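You operate a simulated robot arm through the tools that you are given. There is no shell and no other tool.

You run a simulated robot arm. Do the job below in one go: nothing can be reset, and whatever is moved stays where it is left.

Task
Screw both loose legs tight into the table grill.
Fine: each leg goes in the hole of its colour.
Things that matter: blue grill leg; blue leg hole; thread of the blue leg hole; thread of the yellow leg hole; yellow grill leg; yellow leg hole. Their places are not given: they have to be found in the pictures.

The check looks at the end state, three seconds after you hand in, the way a careful person would. Anything else that was tipped, shoved, dropped, spilled or broken makes it a failure.

Robot
A 7-joint arm with a two-finger parallel gripper, fixed in place. Base frame: the origin is at the foot of the arm, x ahead of it, y to its left, z up; the work surface is at about z = 900. Lengths are in mm, angles in rad, forces in N, time in s.
With the tool pointing down near the work surface it reaches from about 240 to 680 mm from the base axis. Its first joint turns from -1.152 to 1.152 rad. Payload 2.4 kg.
The TCP is the grasp point between the finger pads, 30 mm short of the fingertips. In the tool frame z runs along the fingers and y along their closing line. The gripper opens to 94 mm. The fingers are 28 mm wide and 10 mm thick; the gripper's body (50 by 96 mm) begins 55 mm behind the TCP.
Orientation is told as [roll, pitch, yaw] about the base's x, y, z axes, in that order, counted from this pose: with the fingers straight down and closing along the base's y, the tool's x points along the base's -x, its y along +y and its z along -z.

Tools
- The arm moves only by the tool arm_command. Its argument "moves" is a list of rows, each a list of 6 numbers: the shift along the base's x, y, z in mm, then the turn, a rotation vector about the base's x, y, z in rad. In form: [[dx, dy, dz, wx, wy, wz], ...]. A call has 1 to 20 rows; each row is the pose to reach, as a shift and turn from the pose commanded when the call began. "hand" is the closure, from 0 (fully open) to 1 (shut), set as the call begins (left out, the last holds). Rows are played at 5 a second. More than 50 mm and 0.15 rad between two rows, or a gripper value outside its range, and nothing of the call is played. A pose out of reach is approached as far as the arm can. The call stops where the force on the tool passes 40 N (or 10 N more than at its start, if that is more) or the arm is blocked; 0.2 s more then pass. Each finger travels about 153 mm/s and halts on what it meets, pressing with about 26 N; the grip force reading is that of the motor and also rises with nothing between the fingers. The clock runs only during rows and for 0.2 s after the last one: add rows that repeat a pose to give the fingers time. The reply holds the time, the measured pose of the TCP, the force on the tool along the base axes, the opening and the grip force, in the units named above and with some noise, with the torque about the TCP (base axes, N m) and any sound that the robot's microphone picked up.
- Cameras (640 x 400 px; columns grow to the right, rows downward): "scene" is fixed at [58.7, 484.1, 1456.9]; the picture's right is [-0.50, -0.87, 0.00], its down [-0.43, 0.25, -0.87] and it looks along [0.75, -0.43, -0.50] (base axes); focal length 322 px, centre (320, 200). "wrist" rides on the gripper at [76, 14, -102] in the tool frame; the picture's right is [-0.18, 0.98, 0.00], its down [-0.75, -0.14, -0.64] and it looks along [-0.63, -0.12, 0.77] (tool axes); focal length 243 px, centre (320, 200).
- snapshot(camera): a new picture of that camera. The clock stands still meanwhile.
- pixel_to_xyz(camera, pixels): there is no depth. For up to 12 entries [column, row, z] of the newest picture of that camera ("zoom" is the newest enlarged one), the place [x, y] in the base frame at which the ray of that pixel passes the height z, good to about 3 mm, but the place of the scene camera against the robot may be out by one fixed shift of up to 12 mm in any direction. The clock stands still meanwhile.
- zoom(camera, box): a new picture of the part [left, top, right, bottom] of that camera's present view, enlarged. The clock stands still meanwhile.
- close_job(): hands the job in; it is judged then, once.

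Leave the gripper open and the arm clear of the work at the hand-in unless told otherwise.

The tools are called after "Request:" as name(argument=value, ...) on one line, values as JSON. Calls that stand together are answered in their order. arm_command: Moves the arm, as the interface text tells. Its arguments: {"type":"object","properties":{"moves":{"type":"array","items":{"type":"array","items":{"type":"number"}}},"hand":{"type":"number"}},"required":["moves"]} The other tools are called the same way: snapshot (camera) takes a picture; pixel_to_xyz (camera, pixels) gives the place at which the rays of pixels pass given heights; zoom (camera, box) takes an enlarged picture of a part of a camera's view; close_job () hands the job in.

At the start:

```text
clock: 0.0
eef_pos: [393.9, 136.3, 1282.9]
ee_rot: [0.0, 0.0, -0.002]
ft_force: [-0.7, -0.5, 0.6]
moment: [0.02, -0.04, 0.03]
gripper_width: 93.9
gripper_force: 0.0
```

scene: 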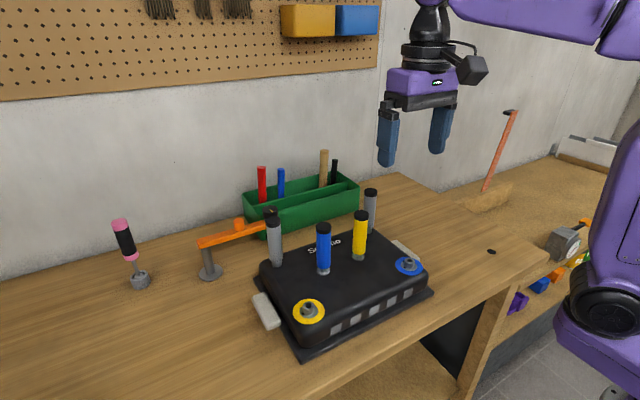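
wrist: 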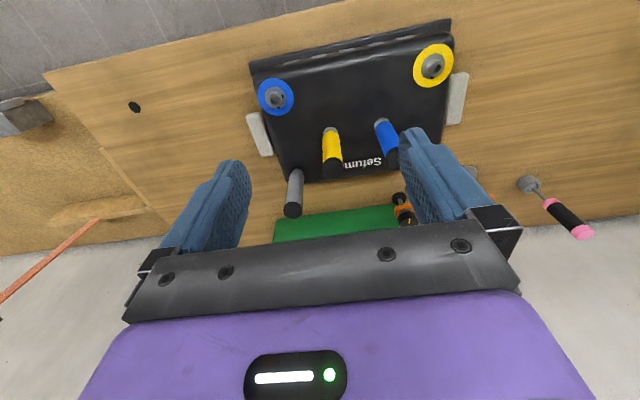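

I see an upturned black grill with two grey legs fitted. A blue leg (about 323,245) and a yellow leg (about 360,235) stand on it. There is a yellow ring hole at (308,310) and a blue ring hole at (408,266). I'll zoom in on these for detail.

Request:
zoom(camera="scene", box=[240, 170, 440, 360])

Request:
zoom(camera="wrist", box=[230, 10, 490, 220])

```text
2.11 times, centred on (340, 265) of scene
```

zoom: 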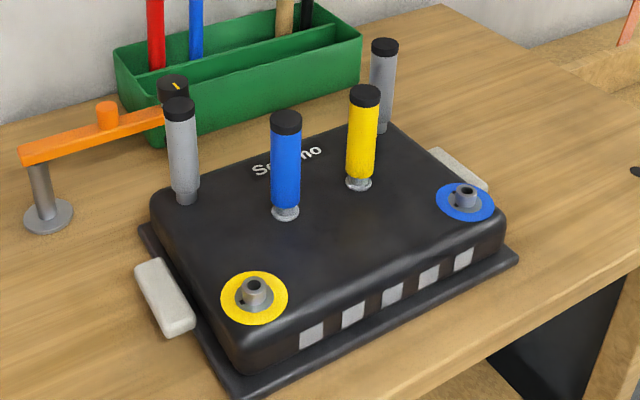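

```text
1.90 times, centred on (360, 115) of wrist
```

zoom: 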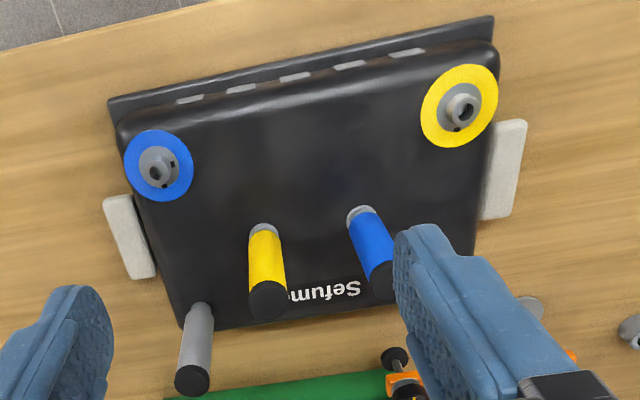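

The legs stand in shallow grey seats. The holes are raised grey bosses, each with a small mark. Next I'll get rough positions from both cameras at a few heights.

Request:
snapshot(camera="wrist")

Request:
pixel_to_xyz(camera="wrist", pixels=[[433, 66, 960], [433, 66, 980], [433, 66, 1000], [276, 97, 960], [276, 97, 980], [276, 97, 1000], [331, 130, 980], [331, 130, 960], [379, 123, 980], [379, 123, 960], [332, 168, 1040], [392, 160, 1040]])

Request:
pixel_to_xyz(camera="scene", pixels=[[308, 309, 960], [308, 309, 980], [308, 309, 1000], [408, 264, 960], [408, 264, 980], [408, 264, 1000], [359, 257, 980], [359, 257, 960], [324, 271, 980], [324, 271, 960], [361, 213, 1040], [324, 227, 1040]])

```text
taken
```

wrist: 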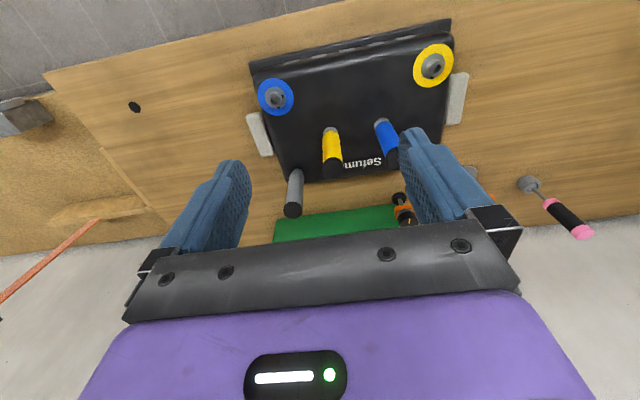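

```text
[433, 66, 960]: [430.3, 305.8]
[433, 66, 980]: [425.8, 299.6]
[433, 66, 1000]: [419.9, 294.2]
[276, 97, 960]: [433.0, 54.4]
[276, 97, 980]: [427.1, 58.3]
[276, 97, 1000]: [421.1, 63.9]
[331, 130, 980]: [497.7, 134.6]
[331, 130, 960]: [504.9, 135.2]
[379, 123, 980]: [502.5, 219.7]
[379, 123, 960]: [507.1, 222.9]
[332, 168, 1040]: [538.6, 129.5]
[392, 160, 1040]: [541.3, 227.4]
```

```text
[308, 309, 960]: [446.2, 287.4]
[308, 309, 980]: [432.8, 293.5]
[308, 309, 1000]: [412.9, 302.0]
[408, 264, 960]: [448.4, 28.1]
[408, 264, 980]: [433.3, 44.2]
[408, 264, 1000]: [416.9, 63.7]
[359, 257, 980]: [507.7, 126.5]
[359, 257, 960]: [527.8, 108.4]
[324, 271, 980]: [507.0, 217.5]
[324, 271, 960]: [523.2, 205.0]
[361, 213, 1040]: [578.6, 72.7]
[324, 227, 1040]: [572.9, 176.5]
```

The grill top is at about z 980–985. The rough positions are yellow hole (425,298), blue hole (426,59), yellow leg (498,134) and blue leg (502,220). I'll move the wrist camera closer to the yellow hole, staying above the leg tops.

Request:
arm_command(moves=[[0, 30, -25, 0, 0, 0], [0, 65, -50, 0, 0, 0], [-5, 100, -80, 0, 0, 0], [-10, 130, -110, 0, 0, 0], [-14, 162, -130, 0, 0, 0], [-14, 162, -130, 0, 0, 0]], hand=0)

Request:
snapshot(camera="wrist")

Request:
snapshot(camera="scene")

```text
clock: 1.4
eef_pos: [380.9, 304.3, 1151.1]
ee_rot: [-0.001, -0.002, 0.001]
ft_force: [0.8, -0.2, 0.4]
moment: [-0.07, 0.0, -0.03]
gripper_width: 94.1
gripper_force: 0.1
```

```text
taken
```

wrist: 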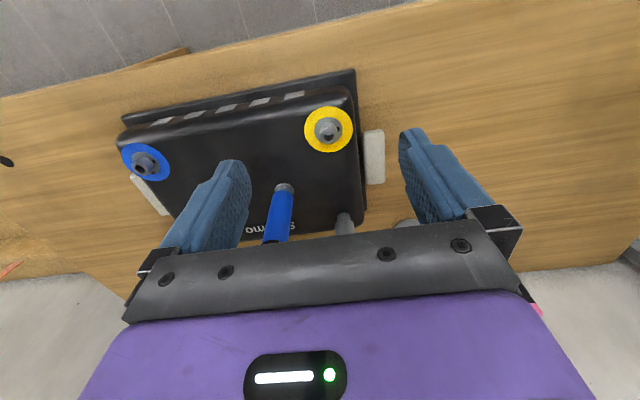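

```text
taken
```

scene: 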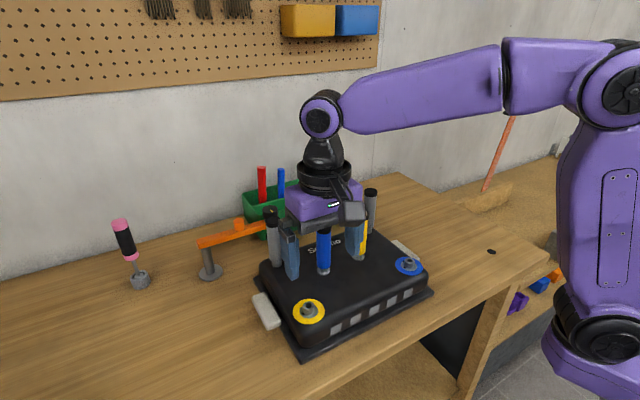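

The yellow ring is now at about (328,130) and the blue ring at (145,162). I'll zoom in on both.

Request:
zoom(camera="wrist", box=[288, 100, 368, 150])

Request:
pixel_to_xyz(camera="wrist", pixels=[[328, 130, 980], [328, 128, 990], [328, 126, 1000], [145, 161, 980], [145, 161, 990], [145, 161, 1000]])

Request:
zoom(camera="scene", box=[276, 286, 340, 326])

Request:
zoom(camera="scene", box=[376, 244, 440, 284])

```text
8.00 times, centred on (328, 125) of wrist
```

zoom: 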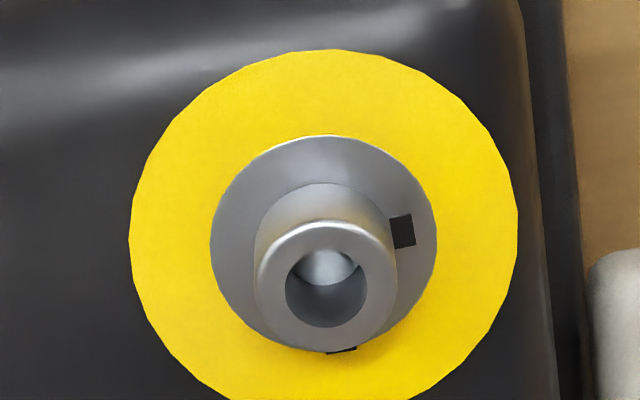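

```text
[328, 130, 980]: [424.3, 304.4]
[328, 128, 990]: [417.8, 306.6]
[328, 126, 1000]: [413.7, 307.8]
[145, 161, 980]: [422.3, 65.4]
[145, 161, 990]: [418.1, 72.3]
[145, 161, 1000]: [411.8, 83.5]
```

```text
10.00 times, centred on (308, 306) of scene
```

zoom: 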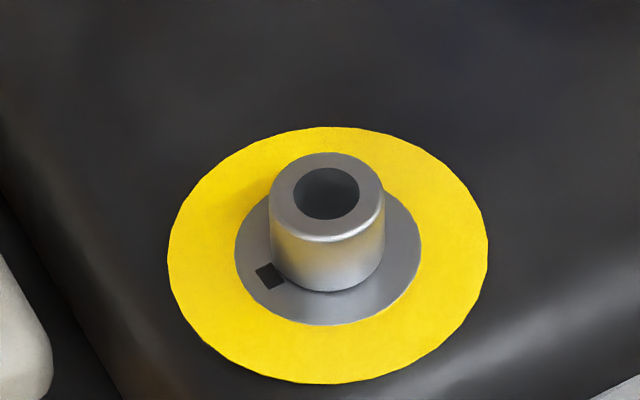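

```text
10.00 times, centred on (408, 264) of scene
```

zoom: 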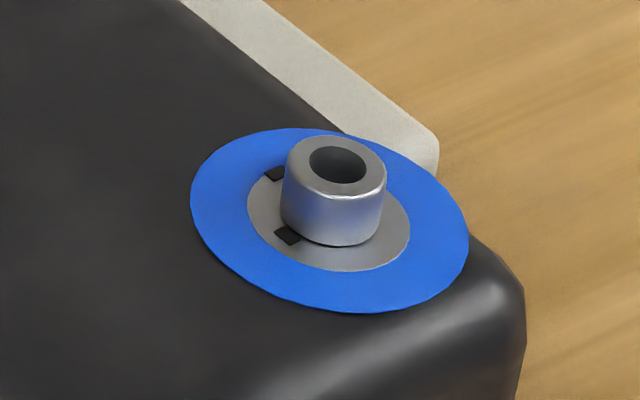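

Each hole is a tube on a disc, with two small dark patches on the disc. I'll look at the legs' lower ends, and measure the tube mouth and the patches in the zoomed picture.

Request:
zoom(camera="scene", box=[296, 210, 376, 280])

Request:
zoom(camera="wrist", box=[288, 100, 368, 150])

Request:
pixel_to_xyz(camera="zoom", pixels=[[323, 243, 982], [211, 243, 982], [436, 243, 982], [323, 135, 982], [402, 231, 982], [341, 350, 982], [326, 288, 1000], [326, 288, 1005], [255, 285, 1000], [397, 285, 1000], [326, 288, 995]])

```text
5.71 times, centred on (336, 245) of scene
```

zoom: 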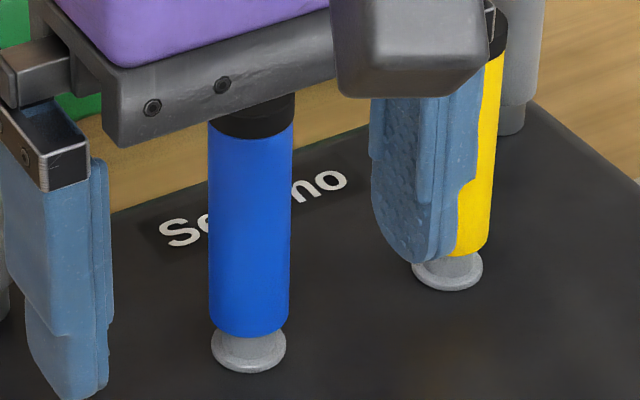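

```text
8.00 times, centred on (328, 125) of wrist
```

zoom: 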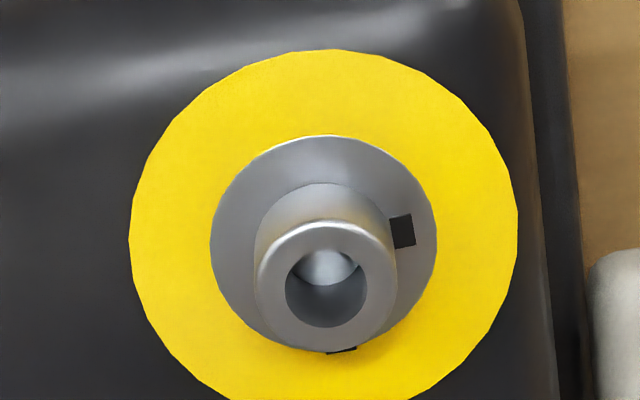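

```text
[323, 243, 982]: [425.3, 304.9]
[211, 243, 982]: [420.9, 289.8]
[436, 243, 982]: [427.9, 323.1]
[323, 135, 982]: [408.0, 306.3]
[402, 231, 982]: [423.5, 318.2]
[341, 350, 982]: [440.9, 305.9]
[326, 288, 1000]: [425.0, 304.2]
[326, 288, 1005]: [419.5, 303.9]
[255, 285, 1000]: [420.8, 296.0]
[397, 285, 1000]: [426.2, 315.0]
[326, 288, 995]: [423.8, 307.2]
```

The legs are about 29 mm wide and stand in grey dishes. I'll move the camera in front of both legs, with the fingertips above the leg tops, to measure them.

Request:
arm_command(moves=[[0, 0, 14, 0, 0, 0], [20, -40, 14, 0, 0, 0], [45, -80, 14, 0, 0, 0], [65, -115, 14, 0, 0, 0], [65, -127, 14, 0, 0, 0], [65, -127, 14, 0, 0, 0]])

Request:
snapshot(camera="wrist")

Request:
zoom(camera="wrist", box=[240, 120, 420, 230])

```text
clock: 2.8
eef_pos: [443.7, 172.4, 1169.6]
ee_rot: [0.0, -0.001, 0.001]
ft_force: [-0.4, 0.3, 0.2]
moment: [-0.01, -0.01, -0.03]
gripper_width: 93.9
gripper_force: 0.1
```

```text
taken
```

wrist: 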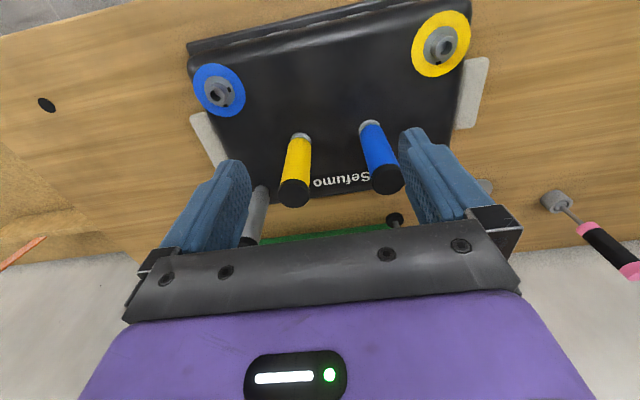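

```text
3.56 times, centred on (330, 175) of wrist
```

zoom: 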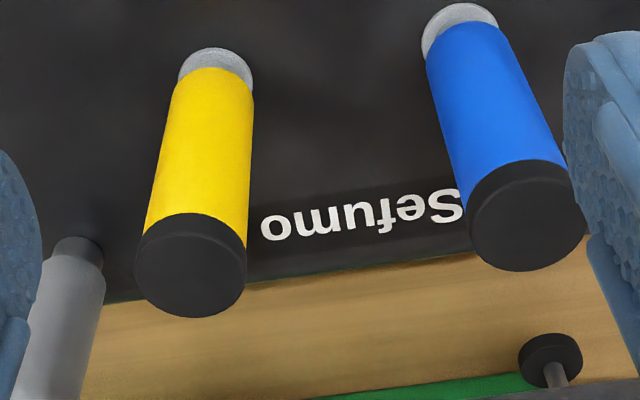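

Comparing the views puts the grill surface at z≈966 and the leg tops at ≈1086. The blue leg is near (508,224) and the yellow leg near (510,133). I'll go above the blue leg with the fingers partly closed to about 62 mm, fingertips still above the cap, and check the centring.

Request:
arm_command(moves=[[0, 0, 5, 0, 0, 0], [25, 20, 5, 0, 0, 0], [50, 40, 5, 0, 0, 0], [64, 52, 0, 0, 0, 0], [64, 52, -25, 0, 0, 0], [64, 52, -35, 0, 0, 0], [64, 52, -35, 0, 0, 0]], hand=0.35)

Request:
snapshot(camera="wrist")

Request:
snapshot(camera="scene")

```text
clock: 4.4
eef_pos: [508.1, 225.0, 1132.8]
ee_rot: [0.001, 0.0, 0.001]
ft_force: [0.1, -0.7, 0.0]
moment: [-0.02, 0.02, 0.01]
gripper_width: 61.1
gripper_force: 0.1
```

```text
taken
```

wrist: 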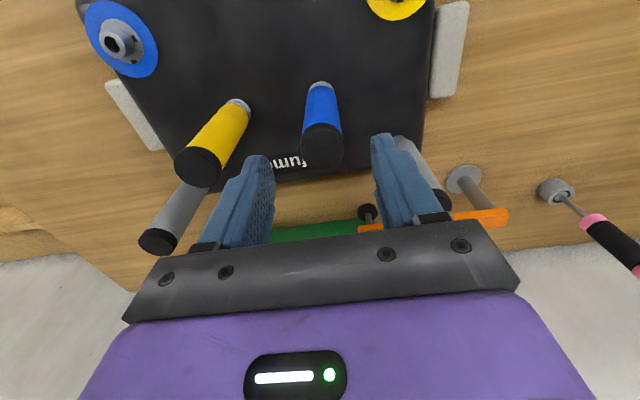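

```text
taken
```

scene: 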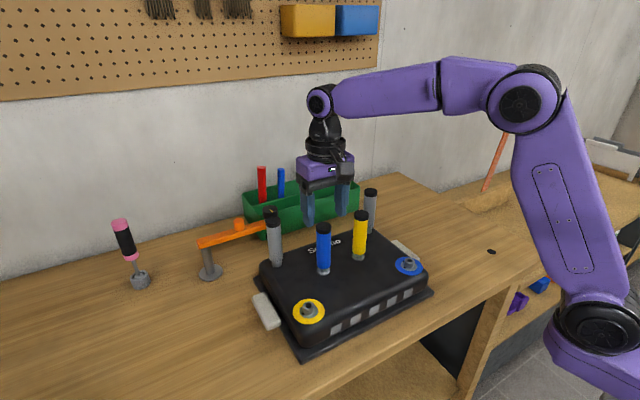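

The blue cap shows between the fingers at about (322,142). I'll zoom in to centre it precisely.

Request:
zoom(camera="wrist", box=[272, 75, 400, 175])

Request:
zoom(camera="scene", box=[280, 160, 400, 290])

```text
4.00 times, centred on (336, 125) of wrist
```

zoom: 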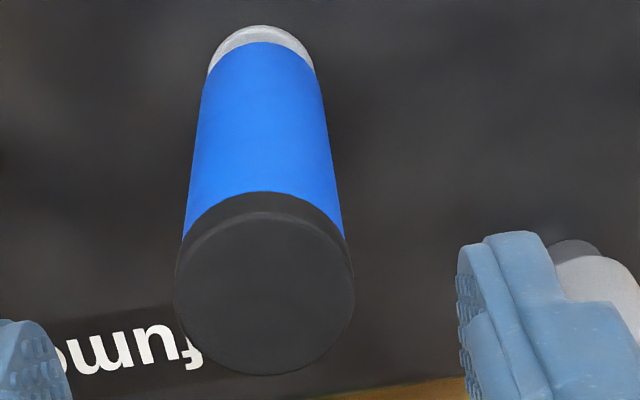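

```text
3.08 times, centred on (340, 225) of scene
```

zoom: 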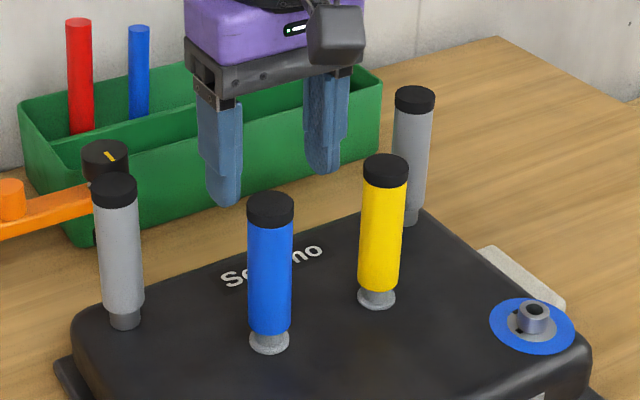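

By my calculation the leg is at (507,226) with its top at about 1090, within a millimetre or so of the TCP axis. I'll go down to z≈1050 around the leg and then close.

Request:
arm_command(moves=[[-1, 0.8, -20, 0, 0, 0], [-1, 0.8, -40, 0, 0, 0], [-1, 0.8, -60, 0, 0, 0], [-1, 0.8, -75, 0, 0, 0], [-1, 0.8, -83, 0, 0, 0], [-1, 0.8, -83, 0, 0, 0]])

Request:
snapshot(camera="wrist")

Request:
zoom(camera="scene", box=[280, 160, 400, 290])

```text
clock: 5.8
eef_pos: [505.5, 222.6, 1048.9]
ee_rot: [-0.001, 0.002, 0.001]
ft_force: [0.0, 1.0, 0.1]
moment: [0.0, -0.01, 0.01]
gripper_width: 61.0
gripper_force: 0.0
```

```text
taken
```

wrist: 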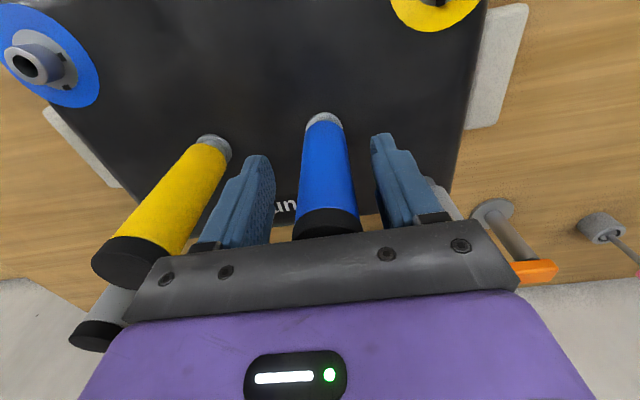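

```text
3.08 times, centred on (340, 225) of scene
```

zoom: 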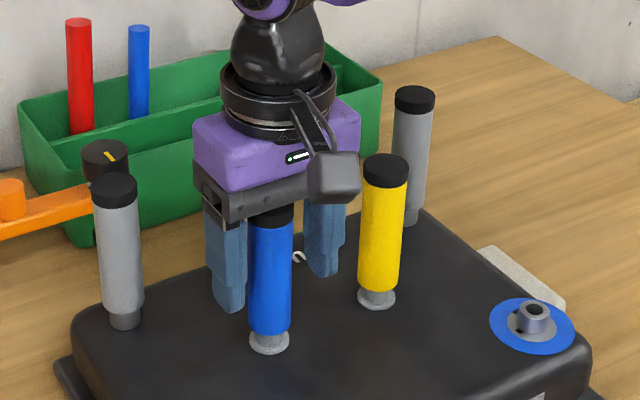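

The leg is centred between the fingers to within about 2 mm. I'll close the gripper.

Request:
arm_command(moves=[[0, 0, 0, 0, 0, 0], [0, 0, 0, 0, 0, 0], [0, 0, 0, 0, 0, 0]], hand=1)

Request:
zoom(camera="wrist", box=[240, 90, 400, 240])

Request:
zoom(camera="scene", box=[280, 160, 400, 290])

```text
clock: 6.6
eef_pos: [505.7, 224.0, 1047.8]
ee_rot: [0.001, 0.0, -0.001]
ft_force: [-1.9, 7.4, 0.6]
moment: [0.47, 0.03, 0.05]
gripper_width: 28.2
gripper_force: 26.3
```

```text
2.67 times, centred on (320, 165) of wrist
```

zoom: 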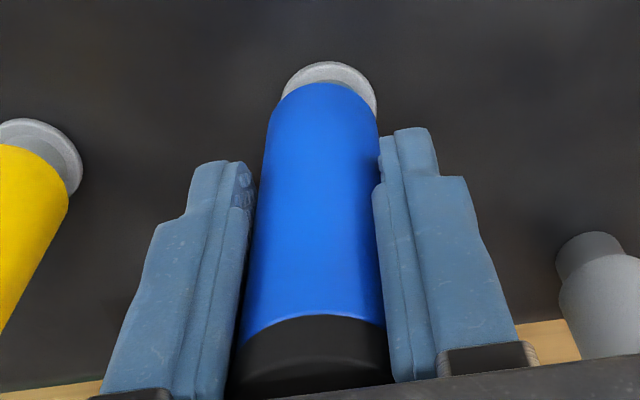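

```text
3.08 times, centred on (340, 225) of scene
```

zoom: 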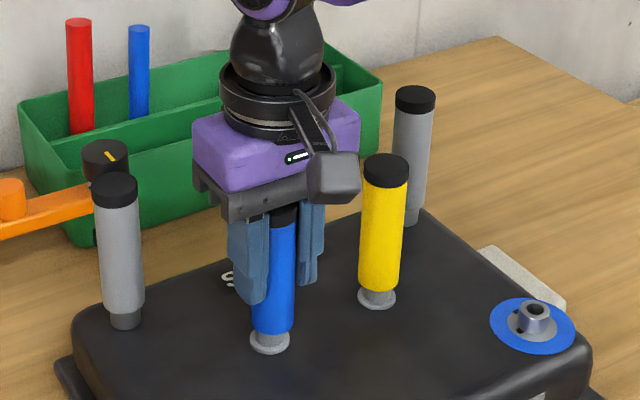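

The gripper holds the leg at 28.2 mm opening. There is a side force of +7 N in y, so the leg's seat is slightly towards +y. I'll relieve it with small steps in +y.

Request:
arm_command(moves=[[0, 1, 0, 0, 0, 0], [0, 1.5, 0, 0, 0, 0], [0, 1.5, 0, 0, 0, 0]])

```text
clock: 7.4
eef_pos: [507.3, 225.7, 1048.3]
ee_rot: [0.001, -0.002, 0.002]
ft_force: [-3.8, 3.5, 11.2]
moment: [0.1, 0.31, -0.04]
gripper_width: 28.2
gripper_force: 26.3
```

The y force has halved. I'll now lift straight up in small steps with a little more correction and watch the forces.

Request:
arm_command(moves=[[-0.5, 1, 1, 0, 0, 0], [-0.5, 1, 3, 0, 0, 0], [-0.5, 1, 6, 0, 0, 0], [-0.5, 1, 10, 0, 0, 0], [-0.5, 1, 10, 0, 0, 0]])

Request:
zoom(camera="scene", box=[290, 220, 370, 280])

```text
clock: 8.6
eef_pos: [506.6, 226.7, 1059.8]
ee_rot: [0.0, 0.0, 0.001]
ft_force: [-0.4, 0.0, -0.8]
moment: [-0.01, 0.02, 0.02]
gripper_width: 28.3
gripper_force: 26.0
```

```text
6.67 times, centred on (330, 250) of scene
```

zoom: 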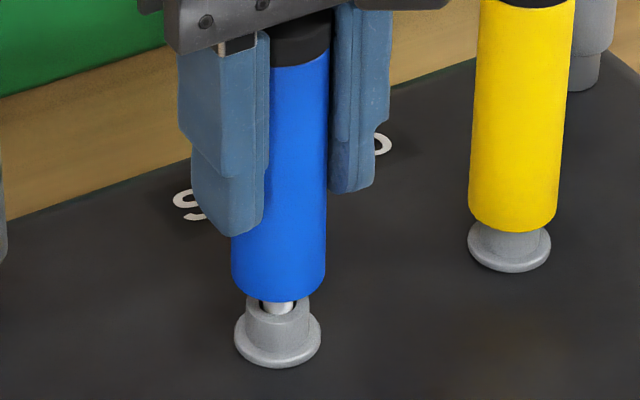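

The leg has come free, and its pin is sliding out of a tubular seat. I'll lift it well clear, above the other leg's height.

Request:
arm_command(moves=[[0, 0, 15, 0, 0, 0], [0, 0, 35, 0, 0, 0], [0, 0, 60, 0, 0, 0], [0, 0, 90, 0, 0, 0], [0, 0, 125, 0, 0, 0], [0, 0, 125, 0, 0, 0]])

Request:
snapshot(camera="scene")

Request:
zoom(camera="scene", box=[285, 180, 365, 240])

Request:
snapshot(camera="wrist")

```text
clock: 10.0
eef_pos: [506.8, 223.0, 1186.5]
ee_rot: [0.0, 0.0, 0.0]
ft_force: [-0.4, 0.0, 0.0]
moment: [-0.01, -0.02, -0.01]
gripper_width: 28.1
gripper_force: 25.9
```

```text
taken
```

scene: 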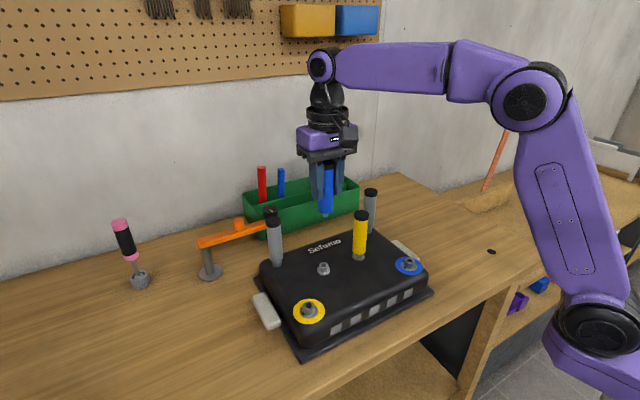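

```text
6.67 times, centred on (325, 210) of scene
```

zoom: 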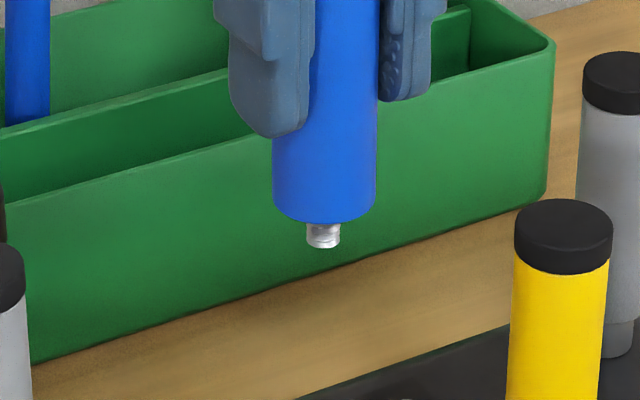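

```text
taken
```

wrist: 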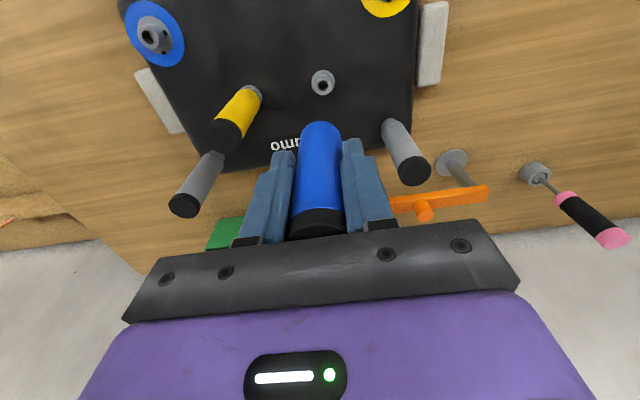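

The leg hangs vertical with a short threaded pin. The empty seat tube is visible at (322,82). It works as a calibration target: I know the TCP pose over it, so I can move until the blue hole's tube shows at the same pixel. I'll zoom in to record it.

Request:
zoom(camera="wrist", box=[290, 60, 354, 100])

Request:
zoom(camera="scene", box=[291, 248, 355, 288])

Request:
zoom(camera="wrist", box=[120, 10, 184, 50])

```text
10.00 times, centred on (322, 80) of wrist
```

zoom: 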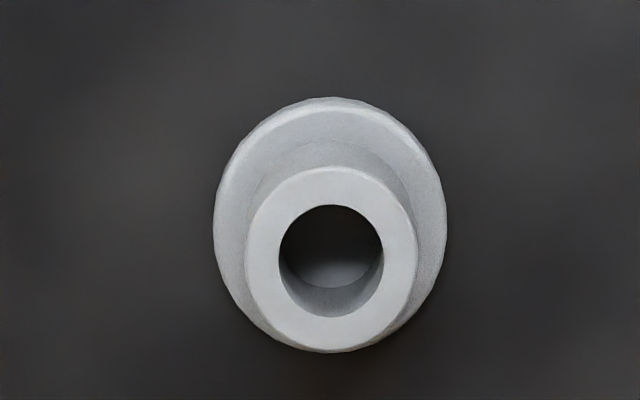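

```text
10.00 times, centred on (323, 268) of scene
```

zoom: 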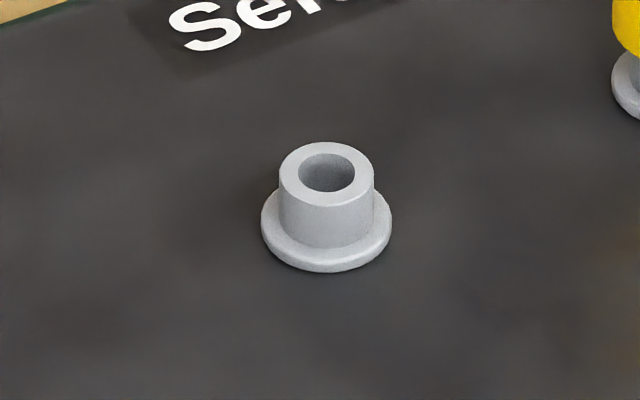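

```text
10.00 times, centred on (152, 30) of wrist
```

zoom: 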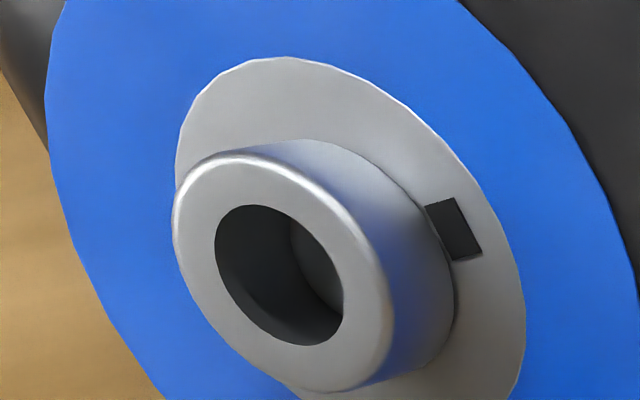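

The seat mouth is at (323.1, 86.1) with the TCP over it. I'll now move at the same height to roughly above the blue hole and compare.

Request:
arm_command(moves=[[-16, -35, 0, 0, 0, 0], [-32, -70, 0, 0, 0, 0], [-48, -105, 0, 0, 0, 0], [-64, -140, 0, 0, 0, 0], [-79, -173, 0, 0, 0, 0], [-79, -173, 0, 0, 0, 0], [-79, -173, 0, 0, 0, 0]])

Request:
snapshot(camera="wrist")

Request:
zoom(camera="wrist", box=[290, 60, 354, 100])

Request:
snapshot(camera="scene")

```text
clock: 11.6
eef_pos: [429.1, 53.4, 1182.8]
ee_rot: [0.0, 0.0, -0.001]
ft_force: [-0.4, -0.7, -0.3]
moment: [0.0, -0.02, 0.01]
gripper_width: 28.2
gripper_force: 26.4
```

```text
taken
```

wrist: 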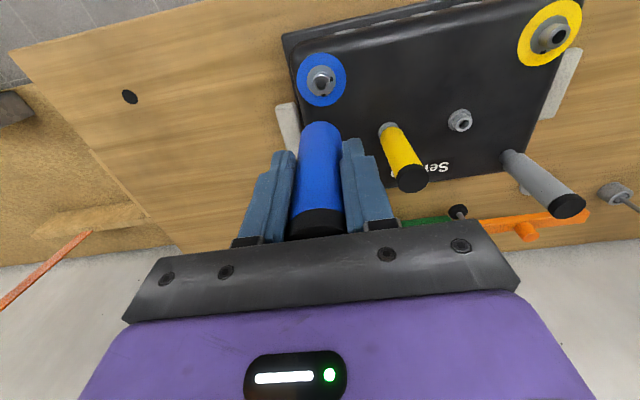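

```text
10.00 times, centred on (322, 80) of wrist
```

zoom: 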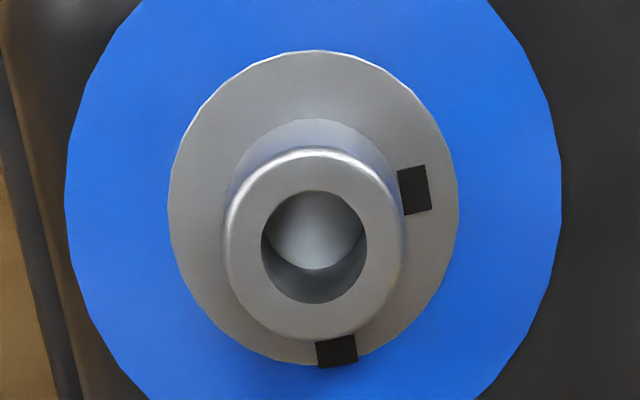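

```text
taken
```

scene: 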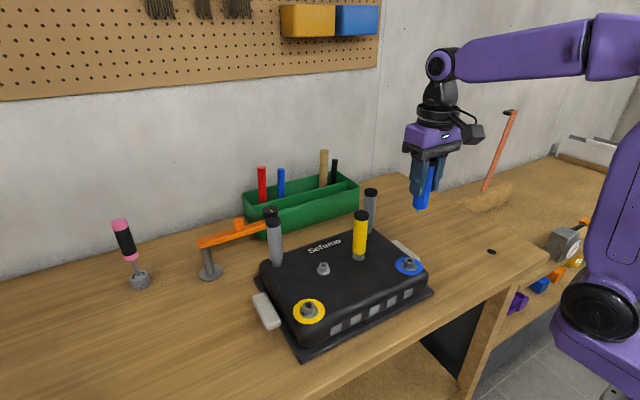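

The blue hole mouth shows at (321.4, 84.6), against (323.1, 86.1) for the seat. The TCP therefore needs about (-2.0, -1.7) mm. I'll apply that and lower partway, keeping the pin well above the tube, to check from both cameras.

Request:
arm_command(moves=[[-2, -1.7, 0, 0, 0, 0], [-2, -1.7, -30, 0, 0, 0], [-2, -1.7, -60, 0, 0, 0], [-2, -1.7, -90, 0, 0, 0], [-2, -1.7, -100, 0, 0, 0], [-2, -1.7, -100, 0, 0, 0]])

Request:
zoom(camera="wrist", box=[270, 60, 370, 130])

Request:
zoom(camera="scene", box=[368, 210, 448, 280])

```text
clock: 13.0
eef_pos: [425.9, 53.8, 1084.5]
ee_rot: [0.0, -0.001, 0.0]
ft_force: [-0.3, -0.1, -1.6]
moment: [0.02, 0.01, 0.0]
gripper_width: 28.3
gripper_force: 25.8
```

```text
5.71 times, centred on (320, 95) of wrist
```

zoom: 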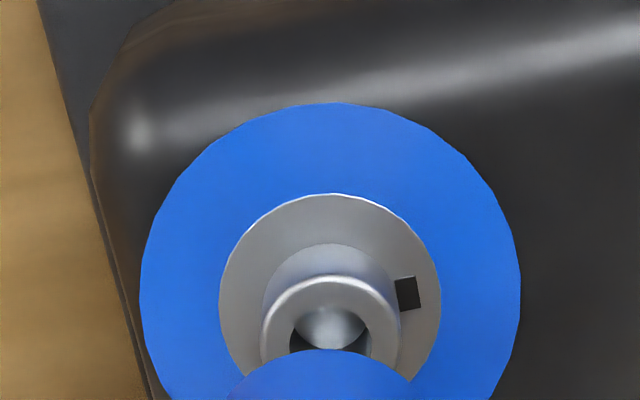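

```text
5.71 times, centred on (408, 245) of scene
```

zoom: 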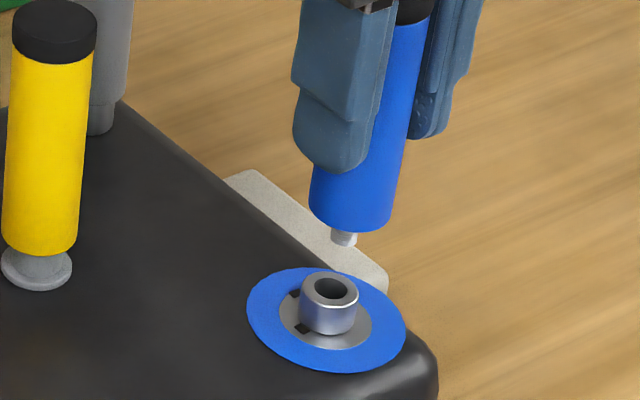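

From both views the pin looks about 1.7 mm too far towards −y of the hole mouth. The pose readings wander a little, so I'll hold still and read again to separate noise from real offset.

Request:
arm_command(moves=[[0, 0, 0, 0, 0, 0]])

Request:
arm_command(moves=[[0, 0, 0, 0, 0, 0]])

Request:
arm_command(moves=[[0, 0, 0, 0, 0, 0]])

```text
clock: 13.4
eef_pos: [426.7, 53.7, 1085.4]
ee_rot: [0.0, 0.0, -0.001]
ft_force: [0.3, 0.4, -0.3]
moment: [-0.02, 0.02, 0.01]
gripper_width: 28.7
gripper_force: 26.2
```

```text
clock: 13.8
eef_pos: [426.3, 52.9, 1085.3]
ee_rot: [0.0, 0.001, -0.001]
ft_force: [0.3, 0.4, -1.3]
moment: [0.0, 0.0, 0.03]
gripper_width: 28.3
gripper_force: 25.7
```

```text
clock: 14.2
eef_pos: [426.0, 53.1, 1084.4]
ee_rot: [-0.001, -0.001, 0.001]
ft_force: [-0.3, 0.6, 0.3]
moment: [0.0, 0.01, -0.03]
gripper_width: 28.2
gripper_force: 25.6
```

The averaged TCP is (426.3, 53.3, 1084.9), so the offset is real. I'll shift (+0.4, +1.9), lower 12 mm and check again.

Request:
arm_command(moves=[[0.4, 1.9, 0, 0, 0, 0], [0.4, 1.9, -6, 0, 0, 0], [0.4, 1.9, -12, 0, 0, 0], [0.4, 1.9, -12, 0, 0, 0]])

Request:
zoom(camera="wrist", box=[280, 80, 360, 130])

Request:
zoom(camera="scene", box=[380, 235, 444, 275])

```text
clock: 15.2
eef_pos: [425.9, 54.8, 1071.5]
ee_rot: [-0.001, 0.0, 0.002]
ft_force: [0.5, 0.3, -1.7]
moment: [-0.02, 0.01, -0.01]
gripper_width: 28.2
gripper_force: 26.2
```

```text
8.00 times, centred on (320, 105) of wrist
```

zoom: 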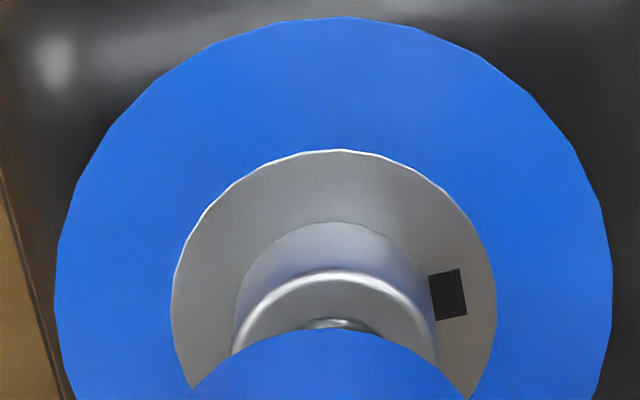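

```text
10.00 times, centred on (412, 255) of scene
```

zoom: 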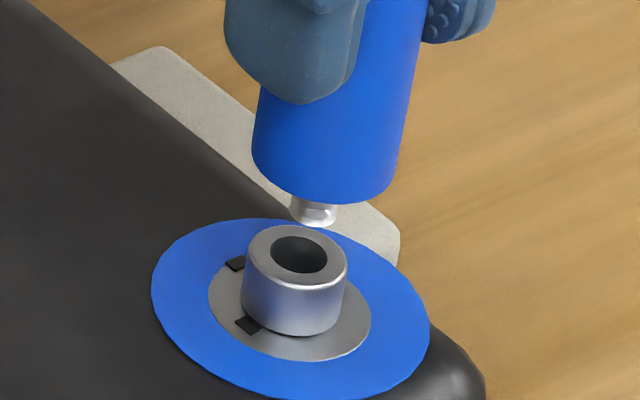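

The scene view still shows the pin about 1.6 mm too far to the picture's right, and the wrist view shows about 1 mm to the left. I'll nudge (+0.8, +1.4), come 4 mm lower and look again.

Request:
arm_command(moves=[[0.8, 1.4, 0, 0, 0, 0], [0.8, 1.4, -4, 0, 0, 0], [0.8, 1.4, -4, 0, 0, 0]])

Request:
zoom(camera="wrist", box=[280, 80, 360, 130])

Request:
zoom(camera="scene", box=[380, 235, 444, 275])

```text
clock: 16.0
eef_pos: [427.7, 55.0, 1066.6]
ee_rot: [0.001, 0.0, -0.001]
ft_force: [-0.1, -0.1, 0.0]
moment: [-0.03, -0.01, -0.04]
gripper_width: 28.3
gripper_force: 26.3
```

```text
8.00 times, centred on (320, 105) of wrist
```

zoom: 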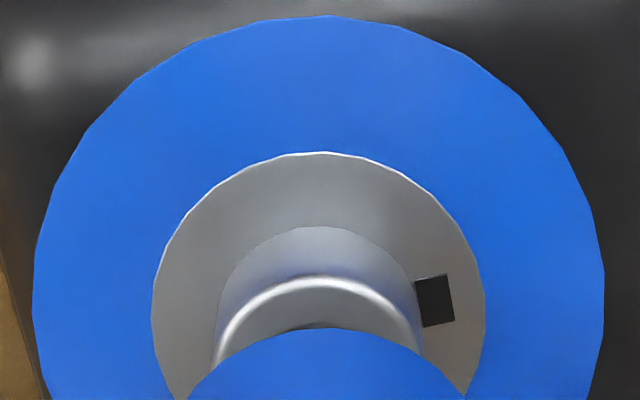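

```text
10.00 times, centred on (412, 255) of scene
```

zoom: 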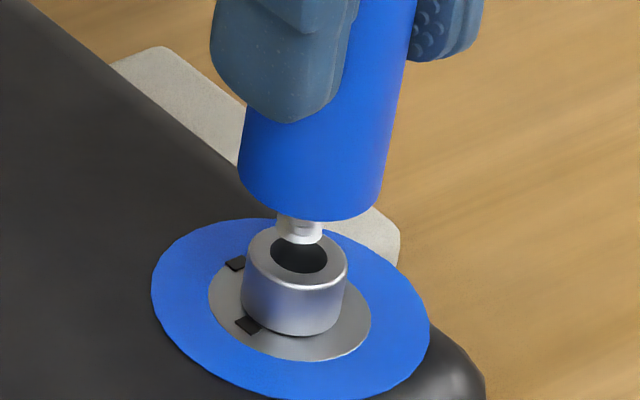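

The pin is now slightly past the other way, by about 0.5 mm. I'll nudge (-0.5, -0.4) and go down slowly to feel for contact; the gap is about 5 mm.

Request:
arm_command(moves=[[-0.5, -0.4, 0, 0, 0, 0], [-0.5, -0.4, -1.5, 0, 0, 0], [-0.5, -0.4, -3, 0, 0, 0], [-0.5, -0.4, -4, 0, 0, 0], [-0.5, -0.4, -5, 0, 0, 0], [-0.5, -0.4, -5, 0, 0, 0]])

Request:
zoom(camera="scene", box=[380, 235, 444, 275])

```text
clock: 17.4
eef_pos: [427.4, 52.5, 1062.7]
ee_rot: [0.001, 0.001, 0.0]
ft_force: [0.9, -0.4, -1.1]
moment: [0.0, 0.04, -0.02]
gripper_width: 28.2
gripper_force: 25.8
```

```text
10.00 times, centred on (412, 255) of scene
```

zoom: 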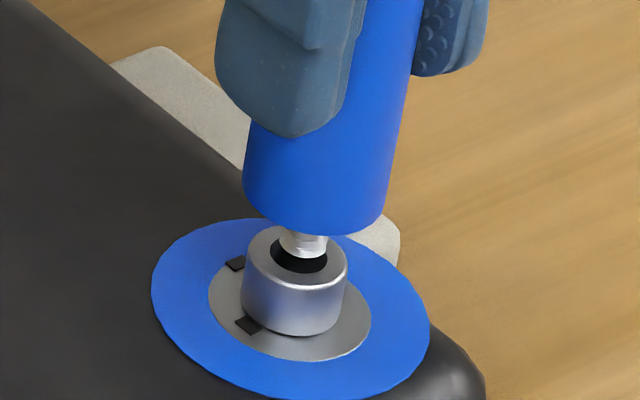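

The pin now looks about 1 mm right of the mouth's centre, more than I commanded. I'll hold and re-read in case the arm is still settling.

Request:
arm_command(moves=[[0, 0, 0, 0, 0, 0], [0, 0, 0, 0, 0, 0], [0, 0, 0, 0, 0, 0]])

Request:
zoom(camera="scene", box=[380, 235, 444, 275])

Request:
zoom(camera="wrist", box=[280, 80, 360, 130])

```text
clock: 18.2
eef_pos: [426.4, 53.7, 1064.1]
ee_rot: [0.0, 0.0, 0.0]
ft_force: [-0.7, 0.0, -0.7]
moment: [0.01, -0.02, 0.02]
gripper_width: 28.3
gripper_force: 25.8
```

```text
10.00 times, centred on (412, 255) of scene
```

zoom: 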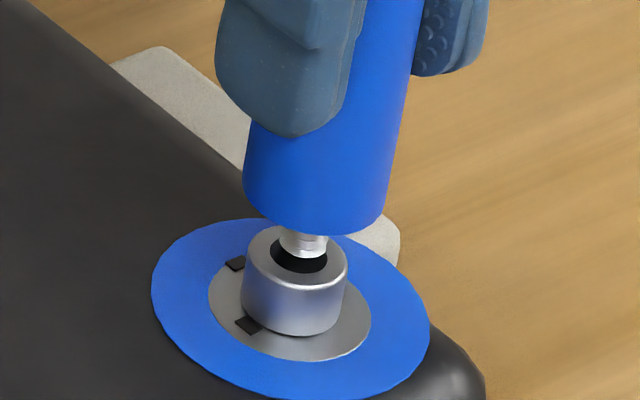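

```text
8.00 times, centred on (320, 105) of wrist
```

zoom: 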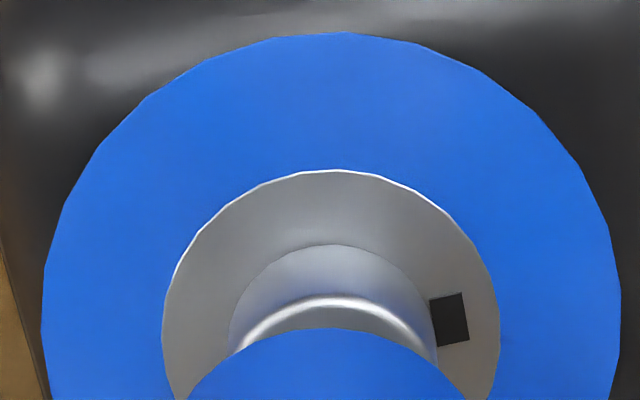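

The picture is unchanged, so the arm has settled and only the readings are noisy. I'll servo by sight: nudge (+0.6, +0.7) and lower 2 mm.

Request:
arm_command(moves=[[0.6, 0.7, 0, 0, 0, 0], [0.6, 0.7, -1, 0, 0, 0], [0.6, 0.7, -2, 0, 0, 0], [0.6, 0.7, -2, 0, 0, 0]])

Request:
zoom(camera="scene", box=[380, 235, 444, 275])

Request:
zoom(camera="wrist", box=[280, 80, 360, 130])

```text
clock: 19.2
eef_pos: [429.3, 56.4, 1061.1]
ee_rot: [0.001, -0.001, 0.0]
ft_force: [-1.2, 0.2, -0.8]
moment: [0.02, -0.02, -0.01]
gripper_width: 28.3
gripper_force: 26.1
```

```text
10.00 times, centred on (412, 255) of scene
```

zoom: 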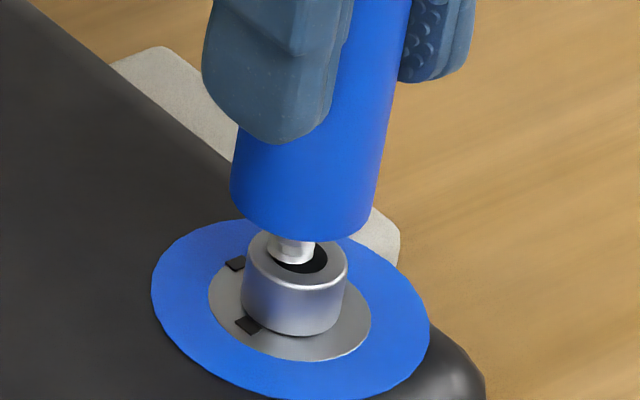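

```text
8.00 times, centred on (320, 105) of wrist
```

zoom: 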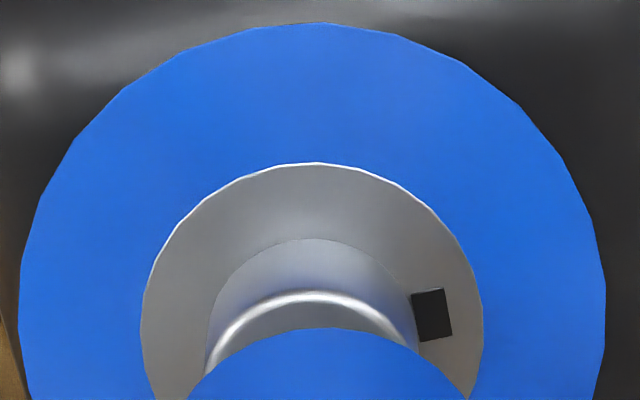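

This time the pin went about 1.4 mm too far left in the scene view. Small commands seem to produce larger moves. I'll try −0.8 mm in y only, without lowering.

Request:
arm_command(moves=[[0, -0.8, 0, 0, 0, 0], [0, -0.8, 0, 0, 0, 0]])

Request:
zoom(camera="scene", box=[380, 235, 444, 275])

Request:
zoom(camera="wrist", box=[280, 80, 360, 130])

```text
clock: 19.8
eef_pos: [428.5, 55.2, 1060.6]
ee_rot: [0.0, 0.0, 0.0]
ft_force: [-0.8, -0.6, -0.1]
moment: [0.01, 0.01, 0.0]
gripper_width: 28.2
gripper_force: 26.2
```

```text
10.00 times, centred on (412, 255) of scene
```

zoom: 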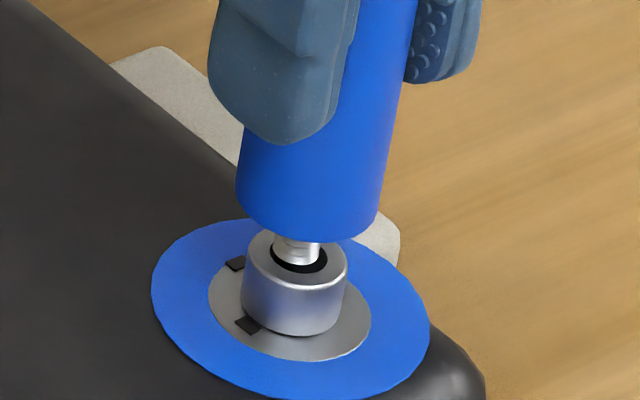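

```text
8.00 times, centred on (320, 105) of wrist
```

zoom: 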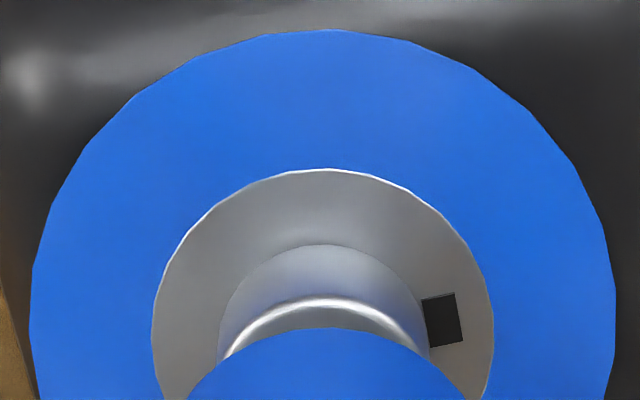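

Now the pin is within about 0.4 mm of the mouth's centre in both views. I'll nudge −0.3 in y and lower 3 mm slowly, watching the force.

Request:
arm_command(moves=[[0, -0.3, -1, 0, 0, 0], [0, -0.3, -2, 0, 0, 0], [0, -0.3, -3, 0, 0, 0], [0, -0.3, -3, 0, 0, 0]])

Request:
zoom(camera="scene", box=[380, 235, 444, 275])

Request:
zoom(camera="wrist", box=[280, 80, 360, 130])

```text
clock: 20.8
eef_pos: [428.5, 54.4, 1057.7]
ee_rot: [0.0, 0.001, 0.003]
ft_force: [-0.3, -0.3, -0.1]
moment: [0.01, -0.04, 0.01]
gripper_width: 28.1
gripper_force: 25.6
```

```text
10.00 times, centred on (412, 255) of scene
```

zoom: 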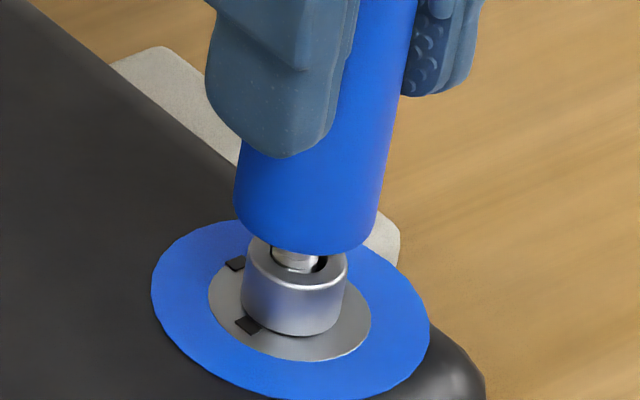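

```text
8.00 times, centred on (320, 105) of wrist
```

zoom: 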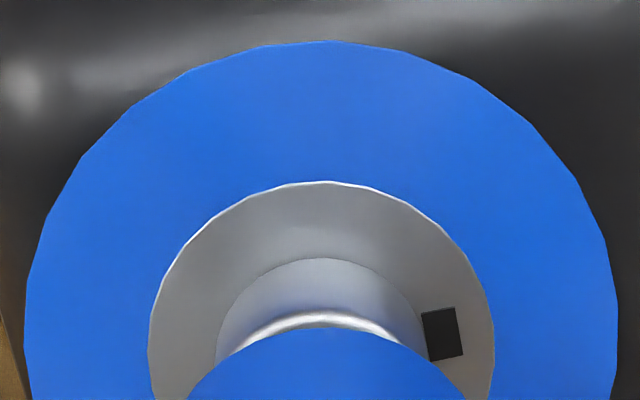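

The pin tip appears to be inside the mouth with no force. I'll keep lowering gently to find the thread start.

Request:
arm_command(moves=[[0, -0.3, -1, 0, 0, 0], [0, -0.3, -2, 0, 0, 0], [0, -0.3, -3, 0, 0, 0], [0, -0.3, -4, 0, 0, 0], [0, -0.3, -4, 0, 0, 0]])

Request:
zoom(camera="scene", box=[380, 235, 444, 275])

```text
clock: 22.0
eef_pos: [428.2, 55.2, 1053.8]
ee_rot: [-0.001, 0.0, 0.001]
ft_force: [0.0, 0.6, -0.7]
moment: [0.0, 0.01, 0.0]
gripper_width: 27.8
gripper_force: 26.0
```

```text
10.00 times, centred on (412, 255) of scene
```

zoom: 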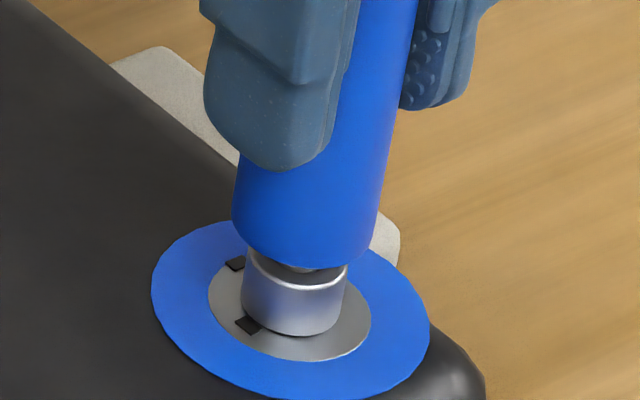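

The pin is inside the mouth with still no force. I'll continue downward.

Request:
arm_command(moves=[[0, 0, -1, 0, 0, 0], [0, 0, -2, 0, 0, 0], [0, 0, -3, 0, 0, 0], [0, 0, -4, 0, 0, 0], [0, 0, -5, 0, 0, 0], [0, 0, -5, 0, 0, 0]])

Request:
zoom(camera="scene", box=[380, 235, 444, 275])

Request:
zoom(camera="wrist", box=[280, 80, 360, 130])

```text
clock: 23.4
eef_pos: [426.8, 55.1, 1049.1]
ee_rot: [0.0, 0.001, 0.0]
ft_force: [-7.5, 4.1, 15.7]
moment: [0.11, 0.18, -0.01]
gripper_width: 28.3
gripper_force: 25.3
```

```text
10.00 times, centred on (412, 255) of scene
```

zoom: 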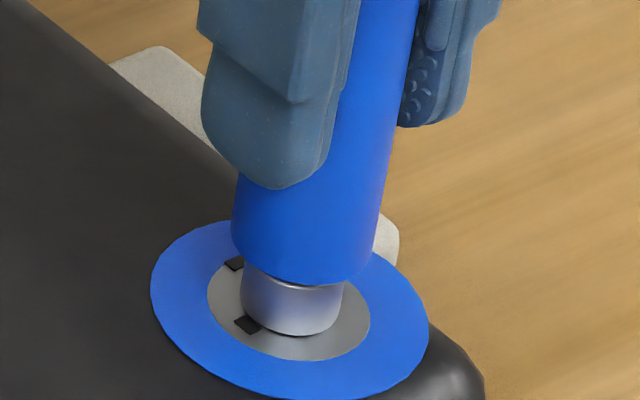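

```text
8.00 times, centred on (320, 105) of wrist
```

zoom: 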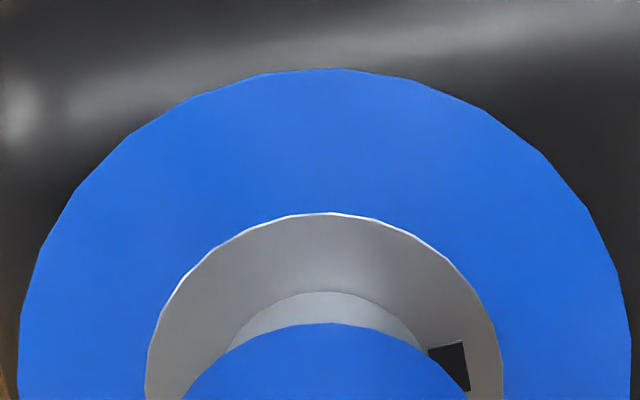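

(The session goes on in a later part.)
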